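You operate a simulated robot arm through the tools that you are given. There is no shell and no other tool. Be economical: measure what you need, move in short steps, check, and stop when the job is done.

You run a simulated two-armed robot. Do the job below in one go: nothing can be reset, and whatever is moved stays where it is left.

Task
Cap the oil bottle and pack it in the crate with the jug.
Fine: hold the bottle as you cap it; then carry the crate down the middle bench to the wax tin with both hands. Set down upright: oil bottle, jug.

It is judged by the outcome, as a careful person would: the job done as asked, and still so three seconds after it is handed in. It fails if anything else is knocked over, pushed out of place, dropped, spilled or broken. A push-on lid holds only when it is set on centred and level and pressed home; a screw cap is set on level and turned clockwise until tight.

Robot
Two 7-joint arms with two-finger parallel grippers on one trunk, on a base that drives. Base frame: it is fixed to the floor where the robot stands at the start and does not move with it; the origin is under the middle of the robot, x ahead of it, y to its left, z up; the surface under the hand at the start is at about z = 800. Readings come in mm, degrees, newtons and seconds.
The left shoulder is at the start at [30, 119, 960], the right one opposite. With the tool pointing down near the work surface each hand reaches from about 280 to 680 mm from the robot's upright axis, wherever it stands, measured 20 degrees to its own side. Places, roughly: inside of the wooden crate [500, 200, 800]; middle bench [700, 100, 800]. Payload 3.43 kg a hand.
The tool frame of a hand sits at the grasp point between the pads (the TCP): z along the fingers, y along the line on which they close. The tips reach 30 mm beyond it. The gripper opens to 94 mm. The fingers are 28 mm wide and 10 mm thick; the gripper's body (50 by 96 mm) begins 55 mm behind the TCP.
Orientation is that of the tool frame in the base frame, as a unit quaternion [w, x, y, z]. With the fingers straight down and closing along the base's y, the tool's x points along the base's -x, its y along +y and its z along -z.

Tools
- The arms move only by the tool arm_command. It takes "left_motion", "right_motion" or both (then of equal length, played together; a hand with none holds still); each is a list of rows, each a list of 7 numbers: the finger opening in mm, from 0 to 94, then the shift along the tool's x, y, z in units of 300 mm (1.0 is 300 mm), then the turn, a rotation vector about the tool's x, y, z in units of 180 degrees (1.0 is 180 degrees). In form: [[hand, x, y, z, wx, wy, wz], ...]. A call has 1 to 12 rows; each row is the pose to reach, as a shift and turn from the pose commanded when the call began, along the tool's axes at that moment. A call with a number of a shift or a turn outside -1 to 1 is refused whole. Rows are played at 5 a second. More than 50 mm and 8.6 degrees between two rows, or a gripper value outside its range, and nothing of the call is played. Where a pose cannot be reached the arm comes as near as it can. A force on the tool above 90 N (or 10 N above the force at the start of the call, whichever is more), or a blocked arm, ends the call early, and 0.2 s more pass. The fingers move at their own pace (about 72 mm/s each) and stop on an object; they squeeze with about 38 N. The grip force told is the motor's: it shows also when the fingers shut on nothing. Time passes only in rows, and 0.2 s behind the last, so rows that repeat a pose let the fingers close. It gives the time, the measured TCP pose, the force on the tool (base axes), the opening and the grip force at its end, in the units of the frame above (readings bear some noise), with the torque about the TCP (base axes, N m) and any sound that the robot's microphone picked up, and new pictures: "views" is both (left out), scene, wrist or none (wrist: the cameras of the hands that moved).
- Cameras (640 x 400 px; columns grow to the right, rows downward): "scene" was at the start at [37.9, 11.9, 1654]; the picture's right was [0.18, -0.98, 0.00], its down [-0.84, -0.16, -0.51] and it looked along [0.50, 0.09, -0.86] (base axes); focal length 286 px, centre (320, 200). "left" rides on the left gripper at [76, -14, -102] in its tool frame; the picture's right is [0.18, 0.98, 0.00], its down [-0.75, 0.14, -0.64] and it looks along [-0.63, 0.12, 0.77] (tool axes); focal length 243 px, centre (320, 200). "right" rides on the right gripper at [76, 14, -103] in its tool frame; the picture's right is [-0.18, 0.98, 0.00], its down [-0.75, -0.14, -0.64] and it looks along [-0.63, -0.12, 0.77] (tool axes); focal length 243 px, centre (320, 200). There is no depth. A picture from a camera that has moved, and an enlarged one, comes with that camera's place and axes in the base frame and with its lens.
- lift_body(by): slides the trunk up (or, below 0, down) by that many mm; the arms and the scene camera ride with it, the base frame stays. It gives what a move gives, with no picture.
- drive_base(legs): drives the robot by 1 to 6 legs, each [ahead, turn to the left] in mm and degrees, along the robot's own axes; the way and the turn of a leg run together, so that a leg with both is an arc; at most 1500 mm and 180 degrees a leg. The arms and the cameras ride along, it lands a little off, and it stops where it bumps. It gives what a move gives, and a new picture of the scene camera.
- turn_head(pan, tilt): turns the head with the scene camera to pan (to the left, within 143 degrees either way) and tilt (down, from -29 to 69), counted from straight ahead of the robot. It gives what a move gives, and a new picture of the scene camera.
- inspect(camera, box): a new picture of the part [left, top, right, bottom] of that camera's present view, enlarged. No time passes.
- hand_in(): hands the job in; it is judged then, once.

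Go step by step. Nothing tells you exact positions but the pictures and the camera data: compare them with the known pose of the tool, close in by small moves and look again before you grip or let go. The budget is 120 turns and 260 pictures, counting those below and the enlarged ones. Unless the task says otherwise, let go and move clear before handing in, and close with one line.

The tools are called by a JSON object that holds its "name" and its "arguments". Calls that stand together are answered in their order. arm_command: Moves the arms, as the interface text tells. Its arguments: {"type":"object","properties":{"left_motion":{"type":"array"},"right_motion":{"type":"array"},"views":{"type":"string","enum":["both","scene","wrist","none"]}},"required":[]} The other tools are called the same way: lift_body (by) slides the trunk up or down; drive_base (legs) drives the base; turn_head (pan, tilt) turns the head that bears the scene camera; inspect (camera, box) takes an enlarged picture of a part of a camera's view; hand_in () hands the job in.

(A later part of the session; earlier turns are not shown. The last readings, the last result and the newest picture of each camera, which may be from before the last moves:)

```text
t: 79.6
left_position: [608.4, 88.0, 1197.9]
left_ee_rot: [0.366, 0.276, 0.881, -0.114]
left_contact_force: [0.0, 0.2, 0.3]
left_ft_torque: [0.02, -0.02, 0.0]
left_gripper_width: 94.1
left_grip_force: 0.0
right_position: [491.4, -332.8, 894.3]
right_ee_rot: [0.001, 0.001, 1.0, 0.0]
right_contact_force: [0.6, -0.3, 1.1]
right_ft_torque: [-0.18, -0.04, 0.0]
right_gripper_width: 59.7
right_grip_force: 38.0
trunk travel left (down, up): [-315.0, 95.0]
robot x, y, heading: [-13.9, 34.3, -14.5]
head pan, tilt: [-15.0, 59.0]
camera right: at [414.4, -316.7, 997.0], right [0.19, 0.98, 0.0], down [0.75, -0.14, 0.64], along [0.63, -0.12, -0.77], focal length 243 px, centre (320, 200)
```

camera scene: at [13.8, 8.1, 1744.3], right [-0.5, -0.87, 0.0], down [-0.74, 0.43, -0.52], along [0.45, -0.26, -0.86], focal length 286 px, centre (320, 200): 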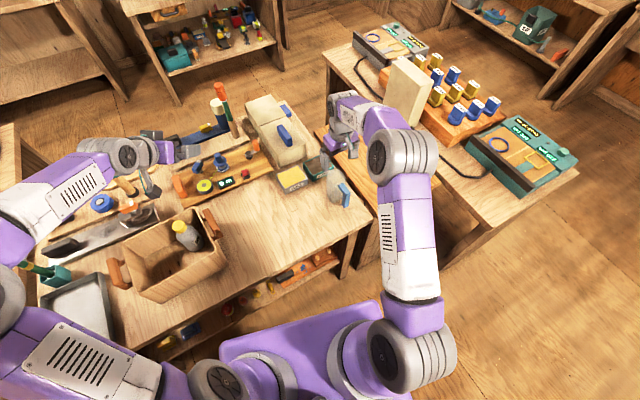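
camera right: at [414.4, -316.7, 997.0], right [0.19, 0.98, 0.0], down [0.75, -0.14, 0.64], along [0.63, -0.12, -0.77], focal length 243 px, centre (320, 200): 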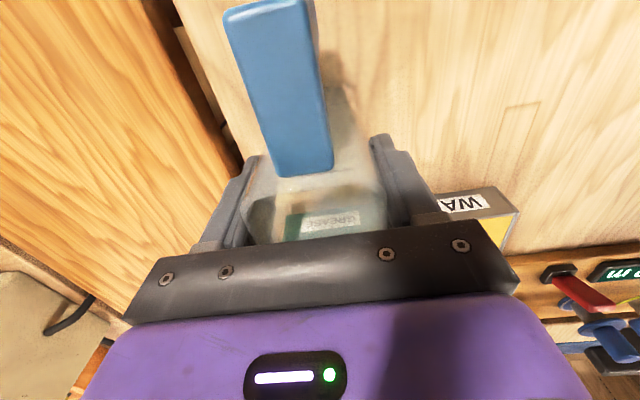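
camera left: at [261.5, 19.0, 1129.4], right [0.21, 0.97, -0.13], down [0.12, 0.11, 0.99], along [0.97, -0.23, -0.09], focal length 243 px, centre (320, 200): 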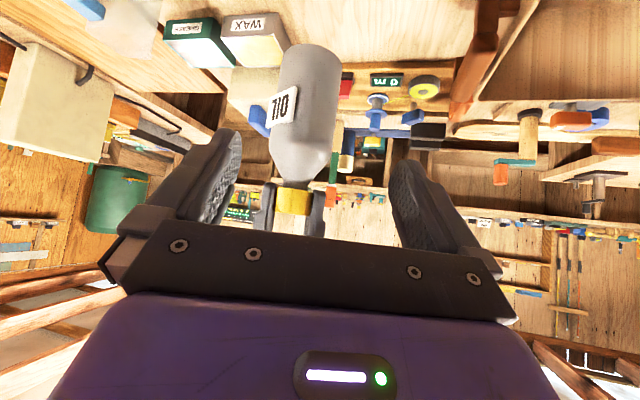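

Gripped. Lift slowly, keeping level.

{"name": "arm_command", "arguments": {"right_motion": [[40, 0, 0, -0.03, 0, 0, 0], [40, 0, 0, -0.08, 0, 0, 0], [40, 0, 0, -0.16, 0, 0, 0], [40, 0, 0, -0.24, 0, 0, 0], [40, 0, 0, -0.32, 0, 0, 0], [40, 0, 0, -0.4, 0, 0, 0], [40, 0, 0, -0.48, 0, 0, 0], [40, 0, 0, -0.56, 0, 0, 0], [40, 0, 0, -0.63, 0, 0, 0], [40, 0, 0, -0.65, 0, 0, 0]], "views": "both"}}

```text
t: 81.8
left_position: [606.9, 88.1, 1196.9]
left_ee_rot: [0.366, 0.277, 0.881, -0.115]
left_contact_force: [0.1, -0.4, -0.5]
left_ft_torque: [0.0, 0.0, 0.0]
left_gripper_width: 94.1
left_grip_force: 0.2
right_position: [490.4, -332.6, 1091.0]
right_ee_rot: [0.001, 0.002, 1.0, 0.0]
right_contact_force: [-0.3, 0.5, -0.9]
right_ft_torque: [0.0, 0.01, -0.01]
right_gripper_width: 59.9
right_grip_force: 38.0
trunk travel left (down, up): [-315.0, 95.0]
robot x, y, heading: [-14.5, 36.0, -14.8]
head pan, tilt: [-15.0, 59.0]
camera scene: at [14.0, 7.5, 1744.2], right [-0.5, -0.87, 0.0], down [-0.74, 0.43, -0.52], along [0.45, -0.26, -0.86], focal length 286 px, centre (320, 200)
camera right: at [414.4, -318.4, 1193.5], right [0.19, 0.98, 0.0], down [0.75, -0.14, 0.64], along [0.63, -0.12, -0.77], focal length 243 px, centre (320, 200)
```

scene: 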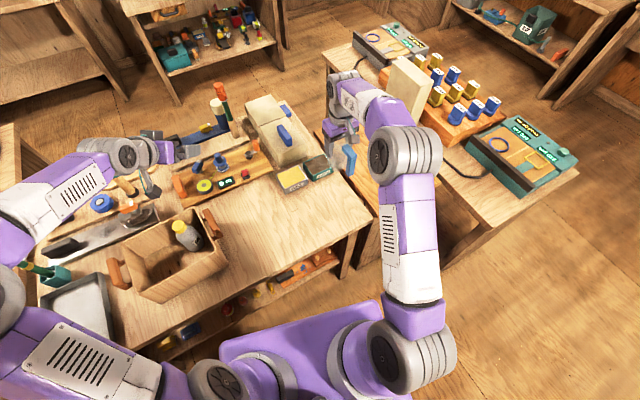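
right: 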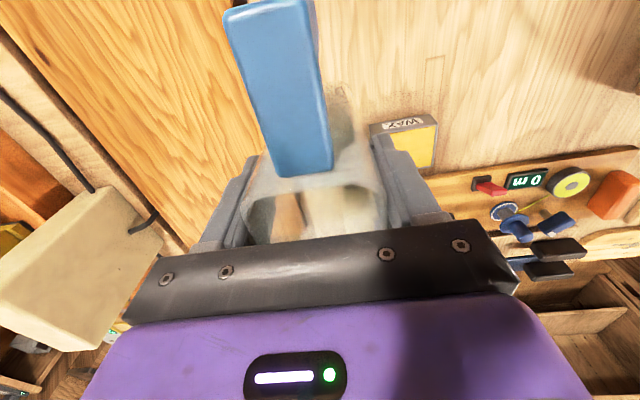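

The jug is up and level. I'll swing the base left about 61° to bring it over the crate's left side.

{"name": "drive_base", "arguments": {"legs": [[0, 30], [0, 28]]}}

{"name": "turn_head", "arguments": {"pan": -15, "tilt": 60}}

```text
t: 85.0
left_position: [285.8, 583.3, 1197.6]
left_ee_rot: [0.376, -0.17, 0.908, 0.071]
left_contact_force: [-0.5, -0.4, 0.1]
left_ft_torque: [-0.02, 0.02, -0.02]
left_gripper_width: 94.0
left_grip_force: 0.0
right_position: [570.6, 250.3, 1091.6]
right_ee_rot: [0.0, -0.469, 0.883, 0.001]
right_contact_force: [-0.1, -0.8, -1.1]
right_ft_torque: [0.02, -0.02, -0.04]
right_gripper_width: 60.2
right_grip_force: 37.9
trunk travel left (down, up): [-315.0, 95.0]
robot x, y, heading: [-15.3, 33.5, 41.2]
head pan, tilt: [-15.0, 59.0]
camera scene: at [22.3, 44.1, 1744.2], right [0.44, -0.9, 0.0], down [-0.77, -0.38, -0.52], along [0.46, 0.23, -0.86], focal length 286 px, centre (320, 200)
```

scene: 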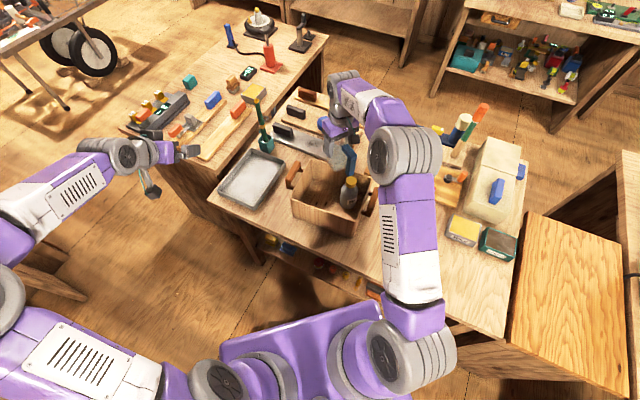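

```text
t: 85.6
left_position: [286.2, 583.0, 1197.8]
left_ee_rot: [0.377, -0.171, 0.907, 0.072]
left_contact_force: [-0.3, -0.6, 0.6]
left_ft_torque: [0.01, 0.02, 0.03]
left_gripper_width: 94.0
left_grip_force: 0.1
right_position: [570.2, 250.0, 1089.8]
right_ee_rot: [0.0, -0.469, 0.883, -0.001]
right_contact_force: [-0.2, -0.7, -1.5]
right_ft_torque: [0.04, -0.03, -0.02]
right_gripper_width: 59.8
right_grip_force: 38.1
trunk travel left (down, up): [-315.0, 95.0]
robot x, y, heading: [-17.4, 33.9, 41.3]
head pan, tilt: [-15.0, 60.0]
camera scene: at [21.4, 43.5, 1743.1], right [0.44, -0.9, 0.0], down [-0.78, -0.38, -0.5], along [0.45, 0.22, -0.87], focal length 286 px, centre (320, 200)
```

scene: 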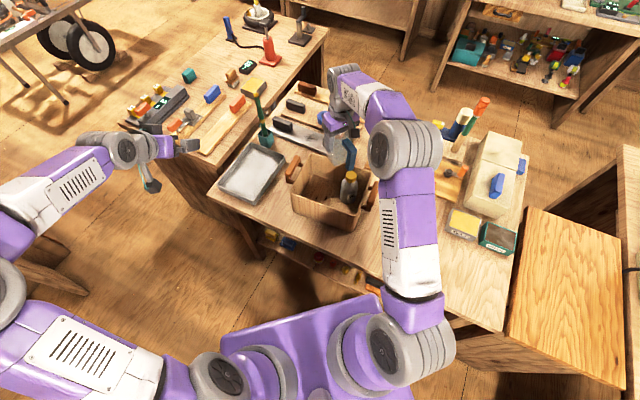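

Now rotate the hand 60° clockwise so the handle faces the crate's front, while moving over the left side of the crate.

{"name": "arm_command", "arguments": {"right_motion": [[40, -0.004, 0.024, 0, 0, 0, 0.042], [40, -0.008, 0.048, 0, 0, 0, 0.084], [40, -0.012, 0.072, 0, 0, 0, 0.126], [40, -0.016, 0.096, 0, 0, 0, 0.168], [40, -0.02, 0.12, 0, 0, 0, 0.21], [40, -0.024, 0.144, 0, 0, 0, 0.252], [40, -0.028, 0.168, 0, 0, 0, 0.294], [40, -0.031, 0.192, 0, 0, 0, 0.335]], "views": "wrist"}}

{"name": "inspect", "arguments": {"camera": "scene", "box": [270, 120, 400, 240]}}

```text
t: 87.4
left_position: [286.0, 584.2, 1198.5]
left_ee_rot: [0.377, -0.169, 0.908, 0.07]
left_contact_force: [0.3, -0.2, 0.2]
left_ft_torque: [-0.05, -0.01, 0.02]
left_gripper_width: 93.8
left_grip_force: 0.1
right_position: [528.4, 291.3, 1091.5]
right_ee_rot: [0.0, 0.039, 0.999, 0.0]
right_contact_force: [0.2, 0.3, -1.9]
right_ft_torque: [-0.01, -0.05, -0.01]
right_gripper_width: 59.9
right_grip_force: 38.6
trunk travel left (down, up): [-315.0, 95.0]
robot x, y, heading: [-14.7, 36.3, 40.9]
head pan, tilt: [-15.0, 60.0]
camera right: at [453.0, 311.6, 1193.4], right [0.26, 0.97, 0.0], down [0.74, -0.2, 0.64], along [0.62, -0.17, -0.77], focal length 243 px, centre (320, 200)
```

right: 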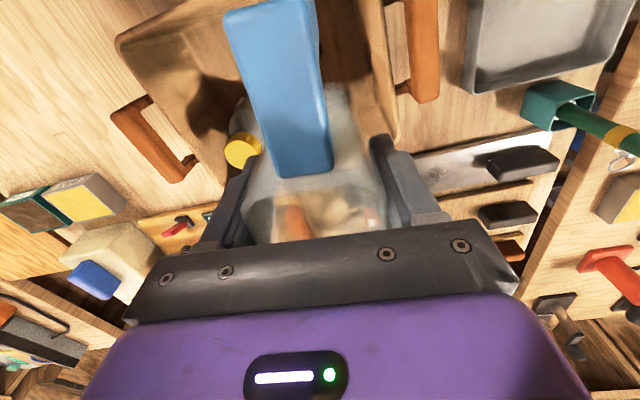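

```text
3.33 times, centred on (335, 180) of scene
camera zoom: at [21.3, 43.7, 1743.1], right [0.44, -0.9, 0.0], down [-0.78, -0.38, -0.5], along [0.45, 0.22, -0.87], focal length 954 px, centre (270, 267)
```

zoom: 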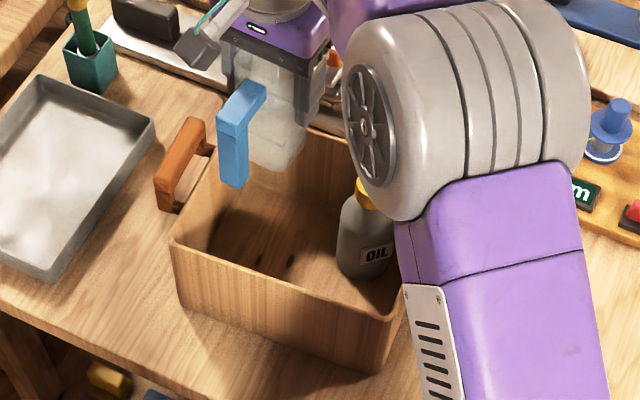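

Clearances look right; shift 8 mm back and lower the jug partway into the crate.

{"name": "arm_command", "arguments": {"right_motion": [[40, -0.0266, 0.002, 0.0, 0, 0, 0], [40, -0.0266, 0.002, 0.1, 0, 0, 0], [40, -0.0266, 0.002, 0.2, 0, 0, 0], [40, -0.0266, 0.002, 0.3, 0, 0, 0], [40, -0.0266, 0.002, 0.4, 0, 0, 0]], "views": "wrist"}}

{"name": "inspect", "arguments": {"camera": "scene", "box": [270, 120, 400, 240]}}

```text
t: 88.6
left_position: [286.5, 584.7, 1197.0]
left_ee_rot: [0.377, -0.17, 0.908, 0.072]
left_contact_force: [-0.4, 0.2, 0.0]
left_ft_torque: [-0.02, 0.01, -0.01]
left_gripper_width: 94.3
left_grip_force: 0.0
right_position: [533.4, 289.7, 970.8]
right_ee_rot: [0.0, 0.039, 0.999, 0.0]
right_contact_force: [-0.6, 0.1, -1.3]
right_ft_torque: [0.05, -0.07, 0.0]
right_gripper_width: 59.9
right_grip_force: 38.0
trunk travel left (down, up): [-315.0, 95.0]
robot x, y, heading: [-19.9, 33.7, 41.3]
head pan, tilt: [-15.0, 60.0]
camera right: at [460.1, 310.3, 1073.3], right [0.26, 0.97, 0.0], down [0.74, -0.2, 0.64], along [0.62, -0.17, -0.77], focal length 243 px, centre (320, 200)
```

right: 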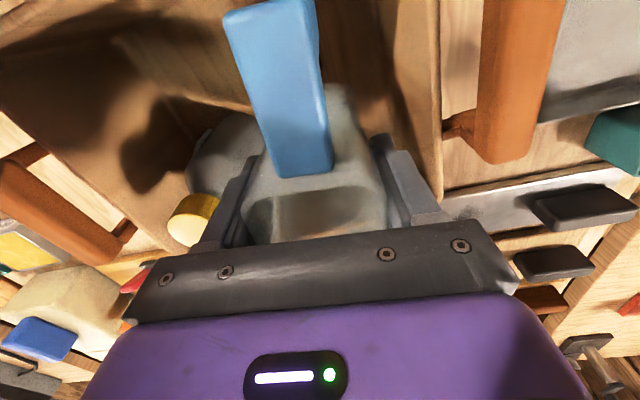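

```text
3.33 times, centred on (335, 180) of scene
camera zoom: at [22.1, 43.7, 1743.0], right [0.44, -0.9, 0.0], down [-0.78, -0.38, -0.5], along [0.45, 0.22, -0.87], focal length 954 px, centre (270, 267)
```

zoom: 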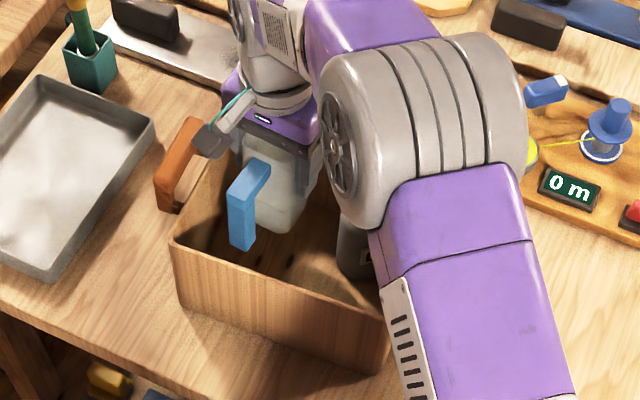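

{"name": "arm_command", "arguments": {"right_motion": [[40, 0, 0, 0.08, 0, 0, 0], [40, 0, 0, 0.15, 0, 0, 0], [40, 0, 0, 0.19, 0, 0, 0], [40, 0, 0, 0.205, 0, 0, 0], [40, 0, 0, 0.215, 0, 0, 0]], "views": "wrist"}}

{"name": "inspect", "arguments": {"camera": "scene", "box": [270, 120, 400, 240]}}

```text
t: 89.8
left_position: [286.2, 583.0, 1198.7]
left_ee_rot: [0.376, -0.17, 0.908, 0.072]
left_contact_force: [-0.3, 0.8, 0.2]
left_ft_torque: [-0.01, 0.0, -0.04]
left_gripper_width: 93.7
left_grip_force: 0.1
right_position: [535.8, 291.8, 906.0]
right_ee_rot: [0.0, 0.039, 0.999, 0.001]
right_contact_force: [0.6, -0.2, -0.9]
right_ft_torque: [0.01, -0.01, -0.02]
right_gripper_width: 60.0
right_grip_force: 38.2
trunk travel left (down, up): [-315.0, 95.0]
robot x, y, heading: [-15.8, 32.6, 41.2]
head pan, tilt: [-15.0, 60.0]
camera right: at [461.5, 310.1, 1009.0], right [0.26, 0.97, 0.0], down [0.74, -0.2, 0.64], along [0.62, -0.17, -0.77], focal length 243 px, centre (320, 200)
```

right: 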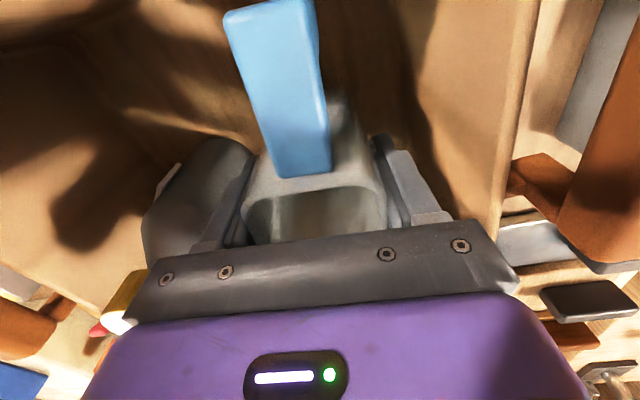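

```text
3.33 times, centred on (335, 180) of scene
camera zoom: at [21.6, 43.4, 1743.1], right [0.44, -0.9, 0.0], down [-0.78, -0.38, -0.5], along [0.45, 0.22, -0.87], focal length 954 px, centre (270, 267)
```

zoom: 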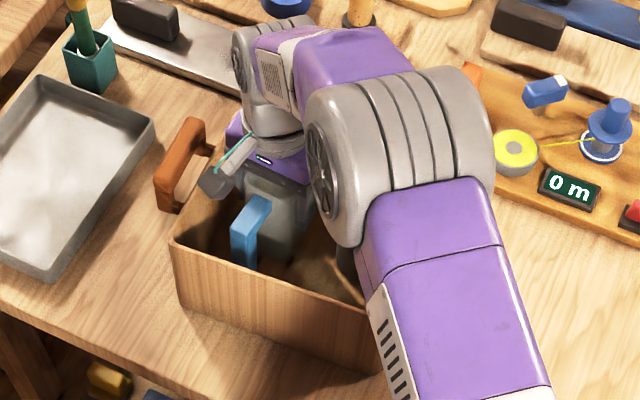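

{"name": "arm_command", "arguments": {"right_motion": [[40, 0, 0, 0.006, 0, 0, 0], [40, 0, 0, 0.012, 0, 0, 0], [40, 0, 0, 0.016, 0, 0, 0]], "views": "none"}}

```text
t: 90.6
left_position: [284.7, 583.5, 1198.6]
left_ee_rot: [0.377, -0.17, 0.908, 0.071]
left_contact_force: [-0.3, -0.2, -0.1]
left_ft_torque: [0.0, 0.01, -0.07]
left_gripper_width: 94.1
left_grip_force: 0.1
right_position: [535.1, 291.7, 903.1]
right_ee_rot: [0.001, 0.039, 0.999, 0.002]
right_contact_force: [-1.6, 0.4, 9.6]
right_ft_torque: [-0.36, 0.3, -0.06]
right_gripper_width: 59.7
right_grip_force: 38.4
trunk travel left (down, up): [-315.0, 95.0]
robot x, y, heading: [-16.3, 33.2, 41.1]
head pan, tilt: [-15.0, 60.0]
```

Contact with the floor (≈10 N). Open a little and rise straight out.

{"name": "arm_command", "arguments": {"right_motion": [[64, 0, 0, -0.004, 0, 0, 0], [72, 0, 0, -0.004, 0, 0, 0], [72, 0, 0, -0.06, 0, 0, 0], [72, 0, 0, -0.16, 0, 0, 0], [72, 0, 0, -0.3, 0, 0, 0], [72, 0, 0, -0.44, 0, 0, 0], [72, 0, 0, -0.58, 0, 0, 0], [72, 0, 0, -0.72, 0, 0, 0]], "views": "both"}}

{"name": "inspect", "arguments": {"camera": "scene", "box": [270, 120, 400, 240]}}

```text
t: 92.4
left_position: [285.6, 583.8, 1198.5]
left_ee_rot: [0.377, -0.17, 0.908, 0.071]
left_contact_force: [-0.1, -0.3, 0.0]
left_ft_torque: [0.01, 0.0, 0.0]
left_gripper_width: 94.2
left_grip_force: 0.1
right_position: [531.7, 289.3, 1120.0]
right_ee_rot: [0.0, 0.039, 0.999, 0.0]
right_contact_force: [0.4, -0.6, -0.8]
right_ft_torque: [-0.03, 0.01, -0.02]
right_gripper_width: 71.8
right_grip_force: 0.0
trunk travel left (down, up): [-315.0, 95.0]
robot x, y, heading: [-16.6, 36.5, 41.1]
head pan, tilt: [-15.0, 60.0]
camera scene: at [20.7, 42.9, 1743.1], right [0.44, -0.9, 0.0], down [-0.78, -0.38, -0.5], along [0.45, 0.22, -0.87], focal length 286 px, centre (320, 200)
camera right: at [456.5, 310.0, 1222.7], right [0.26, 0.97, 0.0], down [0.74, -0.2, 0.64], along [0.62, -0.17, -0.77], focal length 243 px, centre (320, 200)
```

scene: 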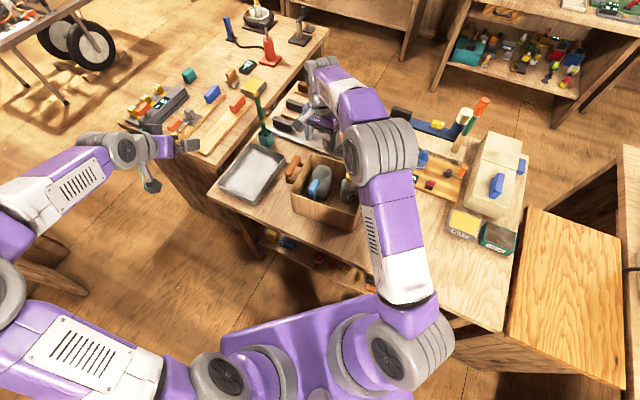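
right: 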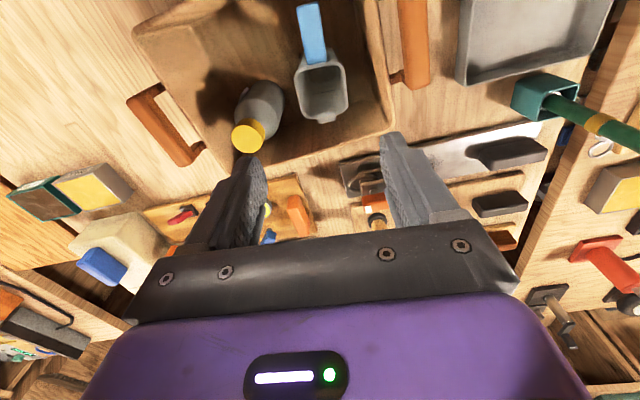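

```text
3.33 times, centred on (335, 180) of scene
camera zoom: at [20.7, 42.9, 1743.1], right [0.44, -0.9, 0.0], down [-0.78, -0.38, -0.5], along [0.45, 0.22, -0.87], focal length 954 px, centre (270, 267)
```

zoom: 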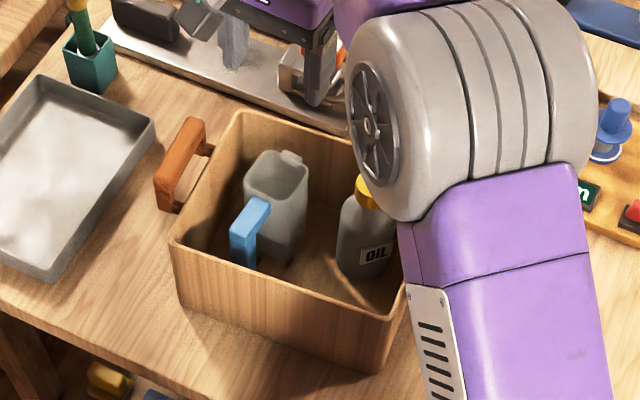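

Both stand upright in the crate. Next I face the bench squarely (turn right ~44°), lower the trunk back 90 mm, and point the left hand straight down so that both hands can take the handles from above.

{"name": "drive_base", "arguments": {"legs": [[0, -44]]}}

{"name": "lift_body", "arguments": {"by": -90}}

{"name": "arm_command", "arguments": {"left_motion": [[94, 0, 0, 0, -0.0069, 0.0413, -0.0167], [94, 0, 0, 0, -0.0138, 0.0825, -0.0333], [94, 0, 0, 0, -0.0207, 0.1238, -0.05], [94, 0, 0, 0, -0.0276, 0.165, -0.0667], [94, 0, 0, 0, -0.0345, 0.2063, -0.0833], [94, 0, 0, 0, -0.0414, 0.2476, -0.1]], "views": "wrist"}}

{"name": "turn_head", "arguments": {"pan": 18, "tilt": 59}}

```text
t: 94.8
left_position: [580.9, 223.6, 1197.0]
left_ee_rot: [0.377, 0.179, 0.906, -0.074]
left_contact_force: [0.4, 0.4, 0.0]
left_ft_torque: [0.0, -0.01, 0.01]
left_gripper_width: 94.3
left_grip_force: 0.1
right_position: [557.5, -158.0, 1120.2]
right_ee_rot: [0.0, 0.405, 0.914, 0.0]
right_contact_force: [-0.4, 0.8, -1.1]
right_ft_torque: [0.0, 0.0, 0.0]
right_gripper_width: 71.8
right_grip_force: 0.0
trunk travel left (down, up): [-315.0, 95.0]
robot x, y, heading: [-19.2, 35.0, -2.3]
head pan, tilt: [-15.0, 60.0]
camera scene: at [17.9, 14.7, 1743.1], right [-0.3, -0.95, 0.0], down [-0.83, 0.26, -0.5], along [0.48, -0.15, -0.87], focal length 286 px, centre (320, 200)
```

scene: 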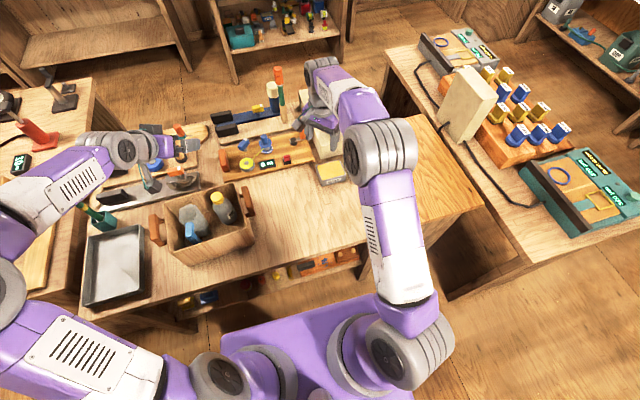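

```text
t: 96.0
left_position: [582.5, 224.2, 1107.7]
left_ee_rot: [0.377, 0.178, 0.906, -0.074]
left_contact_force: [-0.1, -0.4, 0.2]
left_ft_torque: [0.02, -0.01, -0.05]
left_gripper_width: 94.0
left_grip_force: 0.0
right_position: [557.2, -157.6, 1029.2]
right_ee_rot: [0.0, 0.404, 0.915, 0.001]
right_contact_force: [0.2, -1.3, 0.0]
right_ft_torque: [0.01, -0.01, -0.03]
right_gripper_width: 71.9
right_grip_force: 0.0
trunk travel left (down, up): [-225.0, 185.0]
robot x, y, heading: [-17.9, 35.4, -2.4]
head pan, tilt: [-15.0, 60.0]
```

```text
t: 97.4
left_position: [582.9, 222.7, 1109.3]
left_ee_rot: [-0.001, 0.027, 1.0, 0.001]
left_contact_force: [0.0, -0.9, 0.2]
left_ft_torque: [0.04, -0.01, 0.03]
left_gripper_width: 93.9
left_grip_force: 0.0
right_position: [558.1, -158.3, 1028.8]
right_ee_rot: [0.0, 0.405, 0.914, 0.0]
right_contact_force: [0.5, -0.2, 0.9]
right_ft_torque: [0.0, 0.02, 0.05]
right_gripper_width: 72.5
right_grip_force: 0.1
trunk travel left (down, up): [-225.0, 185.0]
robot x, y, heading: [-15.2, 36.3, -2.4]
head pan, tilt: [-15.0, 60.0]
camera left: at [506.0, 214.5, 1211.2], right [-0.13, 0.99, 0.0], down [0.76, 0.1, 0.64], along [0.64, 0.08, -0.77], focal length 243 px, centre (320, 200)
```

left: 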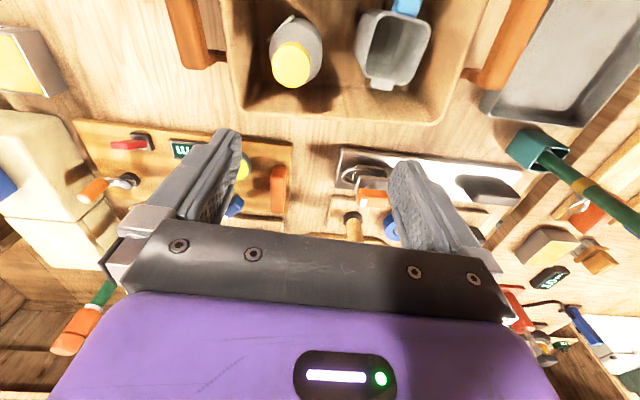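

```text
t: 98.4
left_position: [582.7, 223.8, 1109.0]
left_ee_rot: [0.002, 0.029, 1.0, 0.0]
left_contact_force: [0.2, 0.0, -0.3]
left_ft_torque: [0.0, 0.02, 0.05]
left_gripper_width: 94.2
left_grip_force: 0.1
right_position: [558.4, -158.2, 1028.5]
right_ee_rot: [0.001, 0.404, 0.915, 0.0]
right_contact_force: [-0.1, -1.2, 0.0]
right_ft_torque: [0.0, -0.03, 0.01]
right_gripper_width: 71.8
right_grip_force: 0.0
trunk travel left (down, up): [-225.0, 185.0]
robot x, y, heading: [-18.5, 33.5, -2.6]
head pan, tilt: [18.0, 59.0]
camera scene: at [19.4, 53.1, 1654.2], right [0.27, -0.96, 0.0], down [-0.83, -0.23, -0.52], along [0.5, 0.14, -0.86], focal length 286 px, centre (320, 200)
```

scene: 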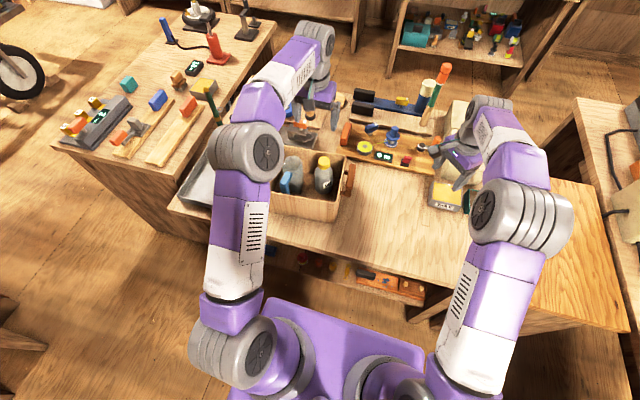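

Now move both hands above the handles (left ≈[508,382], right ≈[529,108]) at z≈1065, aligned with the crate, to look at the handles closely.

{"name": "arm_command", "arguments": {"left_motion": [[60, 0.04, 0.073, 0.02, 0, 0, 0], [60, 0.08, 0.146, 0.04, 0, 0, 0], [60, 0.12, 0.22, 0.06, 0, 0, 0], [60, 0.16, 0.293, 0.08, 0, 0, 0], [60, 0.2, 0.366, 0.1, 0, 0, 0.002], [60, 0.24, 0.44, 0.12, 0, 0, 0.004], [60, 0.279, 0.512, 0.14, 0, 0, 0.007]], "right_motion": [[60, 0.103, 0.075, -0.05, 0, 0, -0.0345], [60, 0.206, 0.15, -0.1, 0, 0, -0.069], [60, 0.309, 0.225, -0.12, 0, 0, -0.1035], [60, 0.412, 0.3, -0.12, 0, 0, -0.138], [60, 0.515, 0.375, -0.12, 0, 0, -0.1725], [60, 0.618, 0.45, -0.12, 0, 0, -0.207], [60, 0.722, 0.524, -0.12, 0, 0, -0.241]], "views": "both"}}

{"name": "inspect", "arguments": {"camera": "left", "box": [200, 40, 440, 240]}}

{"name": "inspect", "arguments": {"camera": "right", "box": [200, 40, 440, 240]}}

```text
t: 100.0
left_position: [504.9, 385.0, 1067.4]
left_ee_rot: [0.001, 0.039, 0.999, 0.001]
left_contact_force: [-0.2, 0.9, -0.9]
left_ft_torque: [0.01, 0.01, 0.01]
left_gripper_width: 60.0
left_grip_force: 0.1
right_position: [529.6, 110.2, 1064.6]
right_ee_rot: [0.0, 0.038, 0.999, 0.0]
right_contact_force: [-0.8, 1.6, 0.7]
right_ft_torque: [-0.06, 0.03, -0.01]
right_gripper_width: 59.7
right_grip_force: 0.2
trunk travel left (down, up): [-225.0, 185.0]
robot x, y, heading: [-16.2, 37.4, -2.4]
head pan, tilt: [18.0, 59.0]
camera scene: at [19.3, 55.1, 1654.2], right [0.27, -0.96, 0.0], down [-0.82, -0.23, -0.51], along [0.5, 0.14, -0.86], focal length 286 px, centre (320, 200)
camera right: at [454.3, 129.5, 1167.4], right [0.26, 0.97, 0.0], down [0.74, -0.2, 0.64], along [0.62, -0.17, -0.77], focal length 243 px, centre (320, 200)
camera left: at [428.7, 378.2, 1168.8], right [-0.11, 0.99, 0.0], down [0.76, 0.08, 0.64], along [0.64, 0.07, -0.77], focal length 243 px, centre (320, 200)
```

scene: 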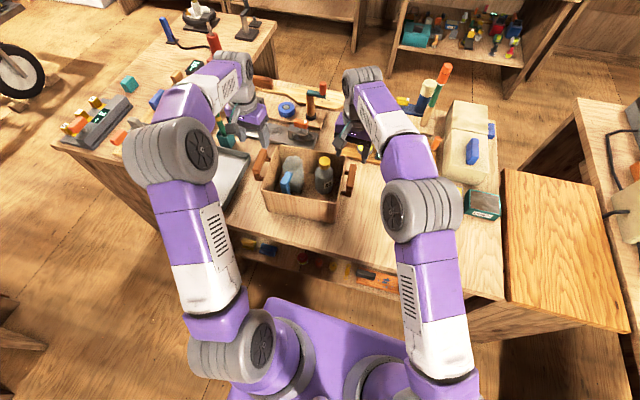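
right: 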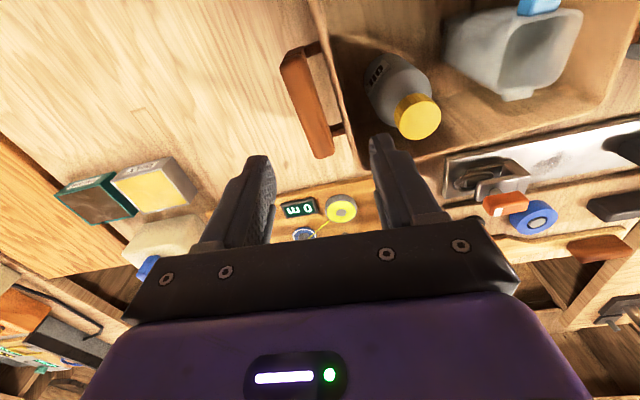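
left: 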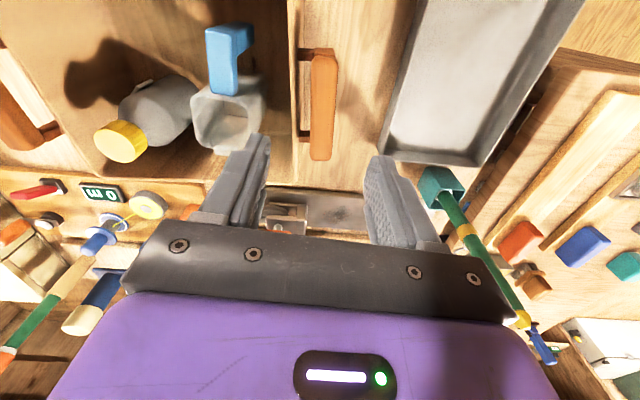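

```text
2.00 times, centred on (320, 140) of left
camera zoom: at [428.7, 378.2, 1168.8], right [-0.11, 0.99, 0.0], down [0.76, 0.08, 0.64], along [0.64, 0.07, -0.77], focal length 485 px, centre (320, 320)
```

zoom: 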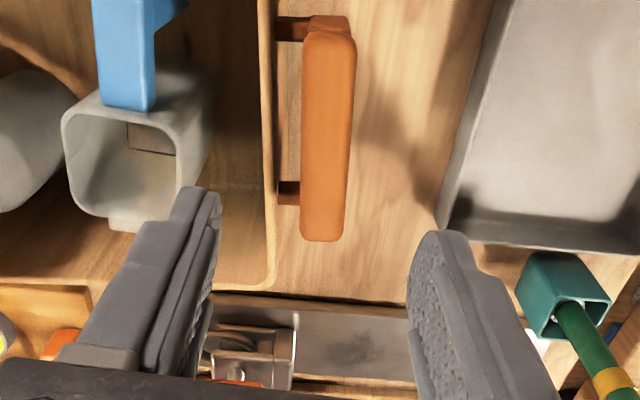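

```text
2.00 times, centred on (320, 140) of right
camera zoom: at [454.3, 129.5, 1167.4], right [0.26, 0.97, 0.0], down [0.74, -0.2, 0.64], along [0.62, -0.17, -0.77], focal length 485 px, centre (320, 320)
```

zoom: 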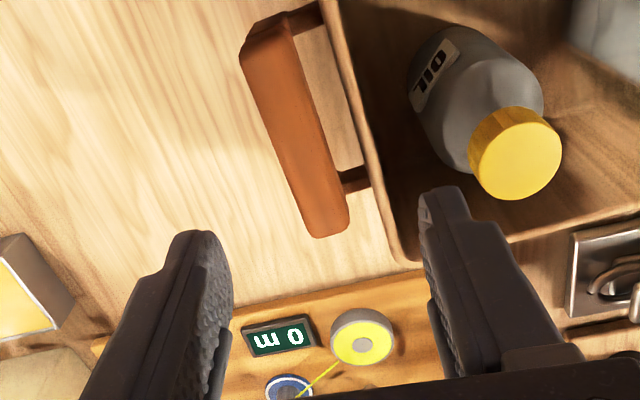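

{"name": "inspect", "arguments": {"camera": "scene", "box": [320, 150, 370, 220]}}

{"name": "inspect", "arguments": {"camera": "scene", "box": [235, 130, 295, 220]}}

```text
5.71 times, centred on (345, 185) of scene
camera zoom: at [19.3, 55.1, 1654.2], right [0.27, -0.96, 0.0], down [-0.82, -0.23, -0.51], along [0.5, 0.14, -0.86], focal length 1636 px, centre (177, 286)
```

zoom: 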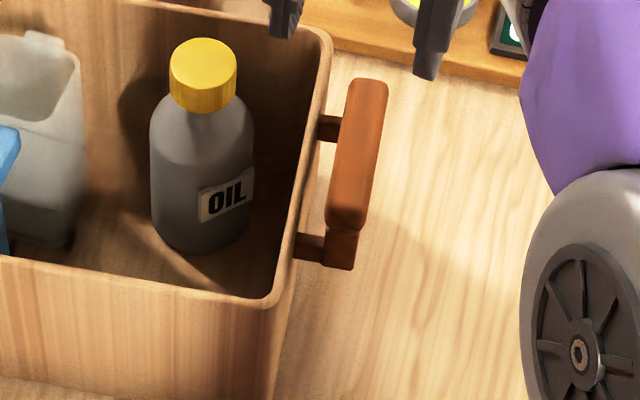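

```text
4.44 times, centred on (265, 175) of scene
camera zoom: at [19.3, 55.1, 1654.2], right [0.27, -0.96, 0.0], down [-0.82, -0.23, -0.51], along [0.5, 0.14, -0.86], focal length 1272 px, centre (564, 311)
```

zoom: 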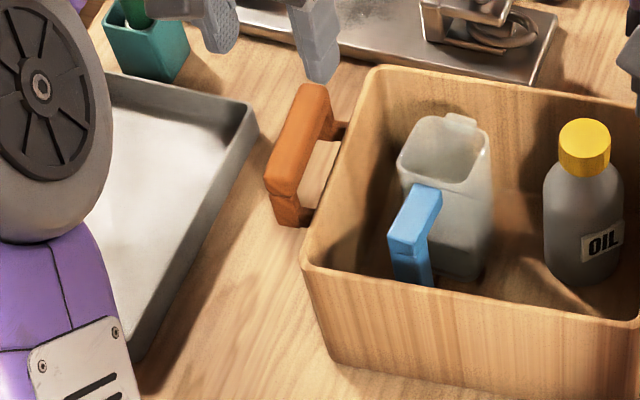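

Handles are bars ~25 mm wide with a ~17–20 mm gap to the wall. Bar centres: left [513,388], right [532,96]. I'll align, set the opening to 34 mm and come down to just above the rim to check.

{"name": "arm_command", "arguments": {"left_motion": [[34, -0.027, 0.0093, 0.0, 0, 0, 0], [34, -0.027, 0.0093, 0.1, 0, 0, 0], [34, -0.027, 0.0093, 0.2, 0, 0, 0], [34, -0.027, 0.0093, 0.3, 0, 0, 0]], "right_motion": [[34, -0.01, -0.0467, 0.0, 0, 0, 0], [34, -0.01, -0.0467, 0.1, 0, 0, 0], [34, -0.01, -0.0467, 0.2, 0, 0, 0], [34, -0.01, -0.0467, 0.3, 0, 0, 0]], "views": "none"}}

{"name": "inspect", "arguments": {"camera": "left", "box": [200, 60, 440, 240]}}

{"name": "inspect", "arguments": {"camera": "right", "box": [200, 60, 440, 240]}}

{"name": "inspect", "arguments": {"camera": "scene", "box": [235, 110, 375, 220]}}

```text
t: 101.0
left_position: [506.5, 383.1, 978.0]
left_ee_rot: [0.004, 0.04, 0.999, 0.002]
left_contact_force: [-1.0, 0.6, 0.7]
left_ft_torque: [-0.05, -0.03, 0.02]
left_gripper_width: 34.6
left_grip_force: 0.7
right_position: [529.8, 95.8, 990.9]
right_ee_rot: [0.017, 0.039, 0.999, 0.009]
right_contact_force: [-8.8, -6.1, 76.6]
right_ft_torque: [1.0, -0.13, 0.93]
right_gripper_width: 30.7
right_grip_force: 0.2
trunk travel left (down, up): [-225.0, 185.0]
robot x, y, heading: [-19.8, 34.8, -2.3]
head pan, tilt: [18.0, 59.0]
```

```text
2.22 times, centred on (320, 150) of left
camera zoom: at [428.7, 376.0, 1080.5], right [-0.11, 0.99, 0.0], down [0.76, 0.08, 0.65], along [0.64, 0.07, -0.76], focal length 539 px, centre (320, 311)
```

zoom: 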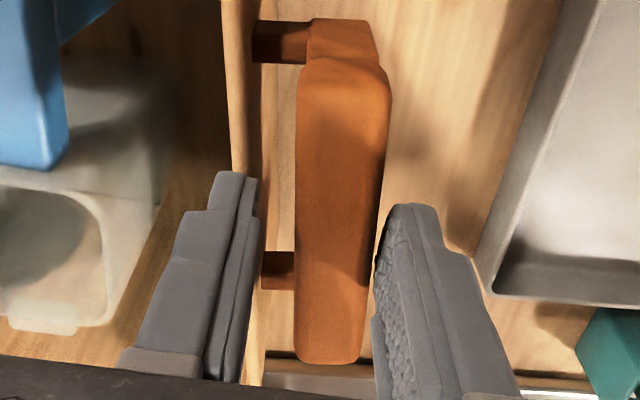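

```text
2.22 times, centred on (320, 150) of right
camera zoom: at [452.2, 114.4, 1091.4], right [0.26, 0.97, 0.03], down [0.72, -0.21, 0.66], along [0.65, -0.15, -0.75], focal length 539 px, centre (320, 311)
```

zoom: 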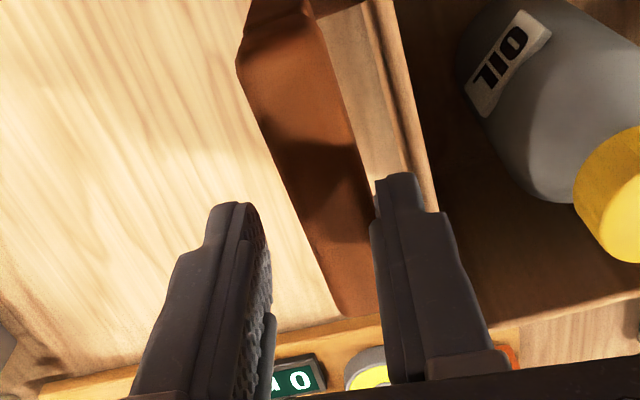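

```text
3.64 times, centred on (305, 165) of scene
camera zoom: at [9.1, 50.6, 1655.6], right [0.27, -0.96, 0.0], down [-0.82, -0.23, -0.52], along [0.5, 0.14, -0.85], focal length 1041 px, centre (374, 327)
```

zoom: 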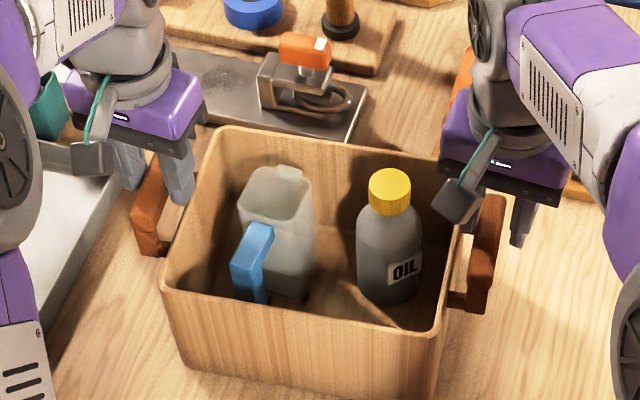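

The right fingertip touched the crate's rim (rim is higher than I estimated, ~958) and the gap is too narrow for a finger. I'll raise the right hand off at once, and instead pinch each handle together with its wall: one finger inside the crate, the other outside the bar (~45 mm span).

{"name": "arm_command", "arguments": {"right_motion": [[40, 0, 0, -0.04, 0, 0, 0], [64, 0, 0, -0.09, 0, 0, 0], [64, 0, 0, -0.09, 0, 0, 0]], "left_motion": [[40, 0, 0, -0.04, 0, 0, 0], [64, 0, 0, -0.06, 0, 0, 0], [64, 0, 0, -0.06, 0, 0, 0]], "views": "none"}}

{"name": "inspect", "arguments": {"camera": "left", "box": [200, 60, 440, 240]}}

{"name": "inspect", "arguments": {"camera": "right", "box": [200, 60, 440, 240]}}

{"name": "inspect", "arguments": {"camera": "scene", "box": [235, 110, 375, 220]}}

```text
t: 101.8
left_position: [512.9, 385.2, 993.3]
left_ee_rot: [0.001, 0.039, 0.999, 0.0]
left_contact_force: [-0.9, 0.3, 0.7]
left_ft_torque: [0.02, -0.03, 0.0]
left_gripper_width: 63.9
left_grip_force: 0.1
right_position: [531.6, 95.5, 999.2]
right_ee_rot: [-0.001, 0.039, 0.999, 0.0]
right_contact_force: [-0.3, -0.3, -0.6]
right_ft_torque: [0.02, -0.06, 0.0]
right_gripper_width: 64.0
right_grip_force: 0.1
trunk travel left (down, up): [-225.0, 185.0]
robot x, y, heading: [-17.6, 36.8, -2.2]
head pan, tilt: [18.0, 59.0]
```

```text
2.22 times, centred on (320, 150) of left
camera zoom: at [436.8, 377.8, 1095.6], right [-0.11, 0.99, 0.0], down [0.76, 0.08, 0.64], along [0.64, 0.07, -0.77], focal length 539 px, centre (320, 311)
```

zoom: 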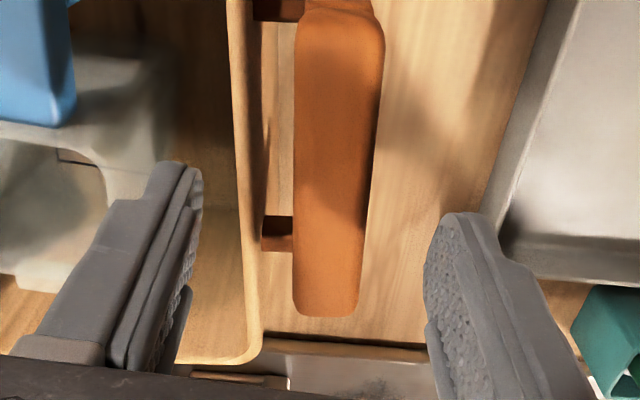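

```text
2.22 times, centred on (320, 150) of right
camera zoom: at [456.7, 115.9, 1102.6], right [0.26, 0.97, 0.0], down [0.74, -0.2, 0.64], along [0.62, -0.17, -0.77], focal length 539 px, centre (320, 311)
```

zoom: 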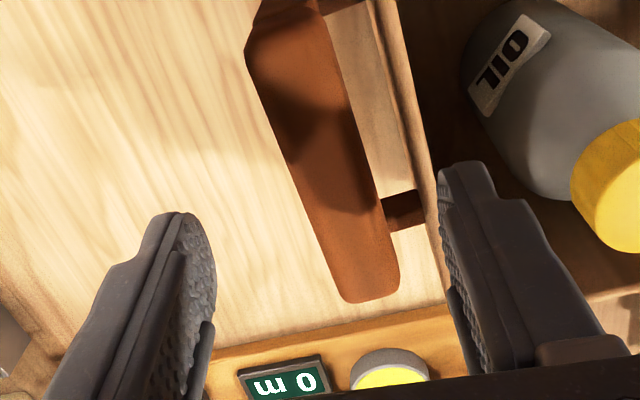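

```text
3.64 times, centred on (305, 165) of scene
camera zoom: at [18.9, 52.6, 1654.1], right [0.27, -0.96, 0.0], down [-0.82, -0.23, -0.52], along [0.5, 0.14, -0.86], focal length 1041 px, centre (374, 327)
```

zoom: 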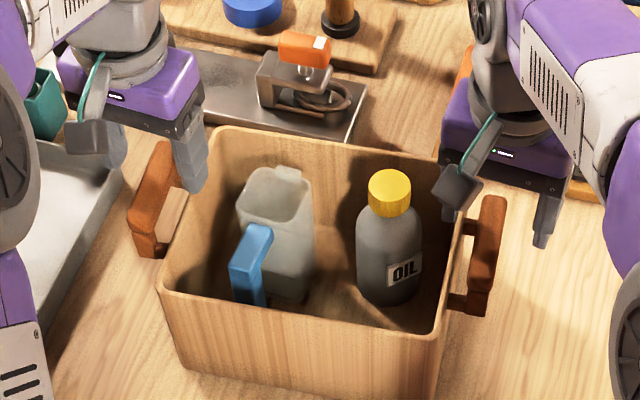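

Triangulating again: the bars stand higher than the rim (bar top ≈962, rim ≈927), so the fingers can straddle the bars above the rim. I'll re-centre on both bars (left +3 mm, right +7 mm) and descend with 40 mm opening to z≈963.

{"name": "arm_command", "arguments": {"left_motion": [[44, 0.02, 0.009, 0.0, 0, 0, 0], [40, 0.02, 0.009, 0.0, 0, 0, 0], [40, 0.02, 0.009, 0.05, 0, 0, 0], [40, 0.02, 0.009, 0.1, 0, 0, 0], [40, 0.02, 0.009, 0.1, 0, 0, 0]], "right_motion": [[44, 0.015, 0.023, 0.0, 0, 0, 0], [40, 0.015, 0.023, 0.01, 0, 0, 0], [40, 0.015, 0.023, 0.06, 0, 0, 0], [40, 0.015, 0.023, 0.12, 0, 0, 0], [40, 0.015, 0.023, 0.12, 0, 0, 0]], "views": "wrist"}}

{"name": "inspect", "arguments": {"camera": "scene", "box": [235, 110, 375, 220]}}

```text
t: 103.0
left_position: [509.1, 385.6, 964.5]
left_ee_rot: [0.003, 0.039, 0.999, 0.001]
left_contact_force: [0.2, 0.5, 14.1]
left_ft_torque: [-0.33, 0.19, 0.02]
left_gripper_width: 39.7
left_grip_force: 0.1
right_position: [526.4, 100.1, 967.2]
right_ee_rot: [0.001, 0.039, 0.999, 0.001]
right_contact_force: [-0.2, 0.4, 0.4]
right_ft_torque: [-0.01, 0.02, 0.02]
right_gripper_width: 40.0
right_grip_force: 0.1
trunk travel left (down, up): [-225.0, 185.0]
robot x, y, heading: [-21.8, 30.0, -2.3]
head pan, tilt: [18.0, 59.0]
camera right: at [451.2, 121.1, 1069.1], right [0.26, 0.97, 0.0], down [0.74, -0.2, 0.64], along [0.62, -0.17, -0.77], focal length 243 px, centre (320, 200)
camera left: at [432.4, 378.8, 1067.3], right [-0.11, 0.99, 0.0], down [0.76, 0.08, 0.65], along [0.64, 0.07, -0.76], focal length 243 px, centre (320, 200)
```

right: 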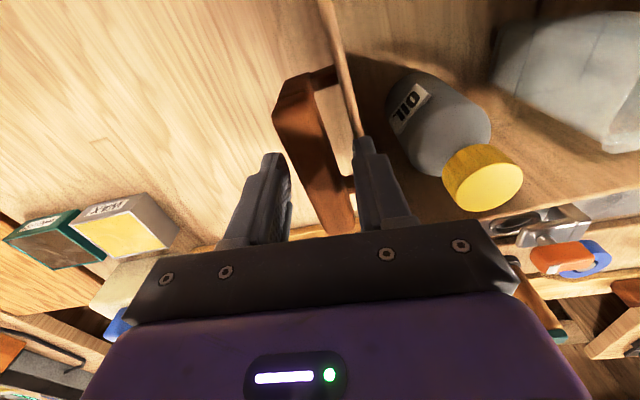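
left: 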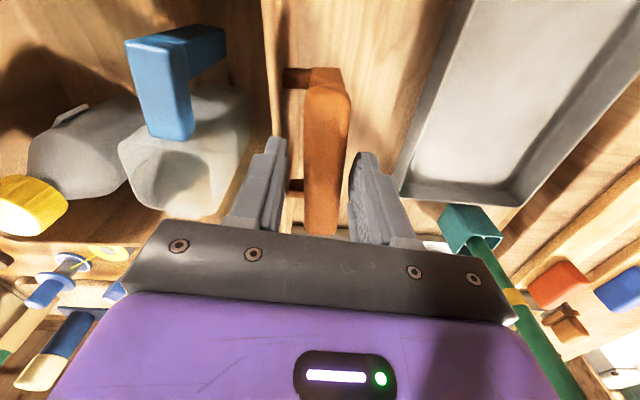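

```text
3.64 times, centred on (305, 165) of scene
camera zoom: at [18.2, 52.6, 1654.5], right [0.27, -0.96, 0.0], down [-0.82, -0.23, -0.52], along [0.5, 0.14, -0.86], focal length 1041 px, centre (374, 327)
```

zoom: 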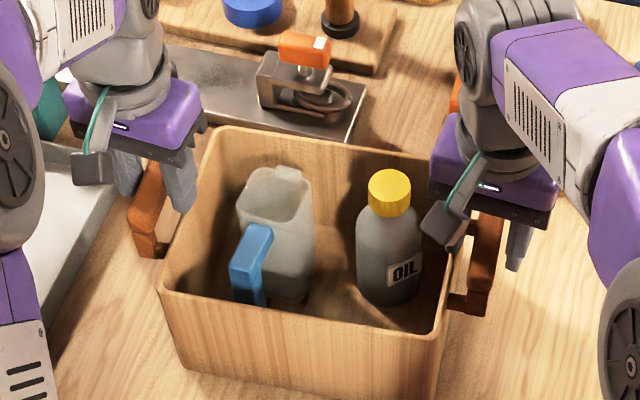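

Both bars are between the fingers; the left inner fingertip just touches the rim. Ease up 2 mm and close both hands.

{"name": "arm_command", "arguments": {"left_motion": [[36, 0, 0, -0.012, 0, 0, 0], [28, 0, 0, -0.012, 0, 0, 0], [18, 0, 0, -0.012, 0, 0, 0], [10, 0, 0, -0.012, 0, 0, 0], [10, 0, 0, -0.012, 0, 0, 0]], "right_motion": [[36, 0, 0, 0, 0, 0, 0], [28, 0, 0, 0, 0, 0, 0], [18, 0, 0, 0, 0, 0, 0], [10, 0, 0, 0, 0, 0, 0], [10, 0, 0, 0, 0, 0, 0]], "views": "wrist"}}

{"name": "inspect", "arguments": {"camera": "scene", "box": [235, 110, 375, 220]}}

```text
t: 104.2
left_position: [508.7, 389.3, 966.4]
left_ee_rot: [0.001, 0.037, 0.999, 0.001]
left_contact_force: [5.1, 11.2, 0.6]
left_ft_torque: [-0.09, 0.83, 1.28]
left_gripper_width: 25.9
left_grip_force: 38.1
right_position: [527.5, 100.2, 967.1]
right_ee_rot: [0.0, 0.038, 0.999, 0.0]
right_contact_force: [-5.9, -12.2, 8.3]
right_ft_torque: [0.12, -0.93, 1.25]
right_gripper_width: 26.0
right_grip_force: 38.2
trunk travel left (down, up): [-225.0, 185.0]
robot x, y, heading: [-19.1, 32.9, -2.4]
head pan, tilt: [18.0, 59.0]
camera right: at [451.9, 120.8, 1069.1], right [0.26, 0.97, 0.0], down [0.74, -0.2, 0.64], along [0.62, -0.17, -0.77], focal length 243 px, centre (320, 200)
camera left: at [432.2, 380.2, 1069.3], right [-0.11, 0.99, 0.0], down [0.76, 0.08, 0.64], along [0.64, 0.07, -0.77], focal length 243 px, centre (320, 200)
```

right: 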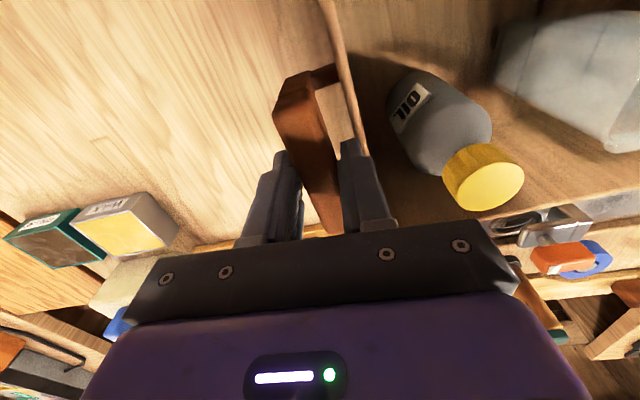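
left: 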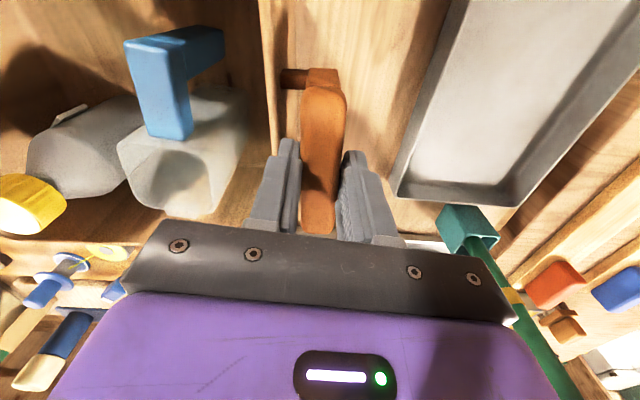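

```text
3.64 times, centred on (305, 165) of scene
camera zoom: at [19.1, 53.2, 1654.3], right [0.27, -0.96, 0.0], down [-0.82, -0.23, -0.52], along [0.5, 0.14, -0.86], focal length 1041 px, centre (374, 327)
```

zoom: 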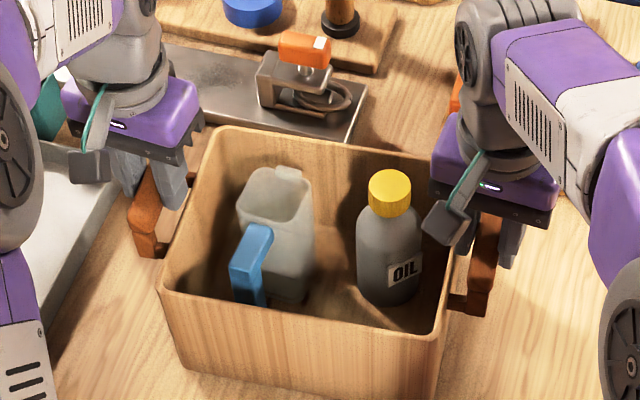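

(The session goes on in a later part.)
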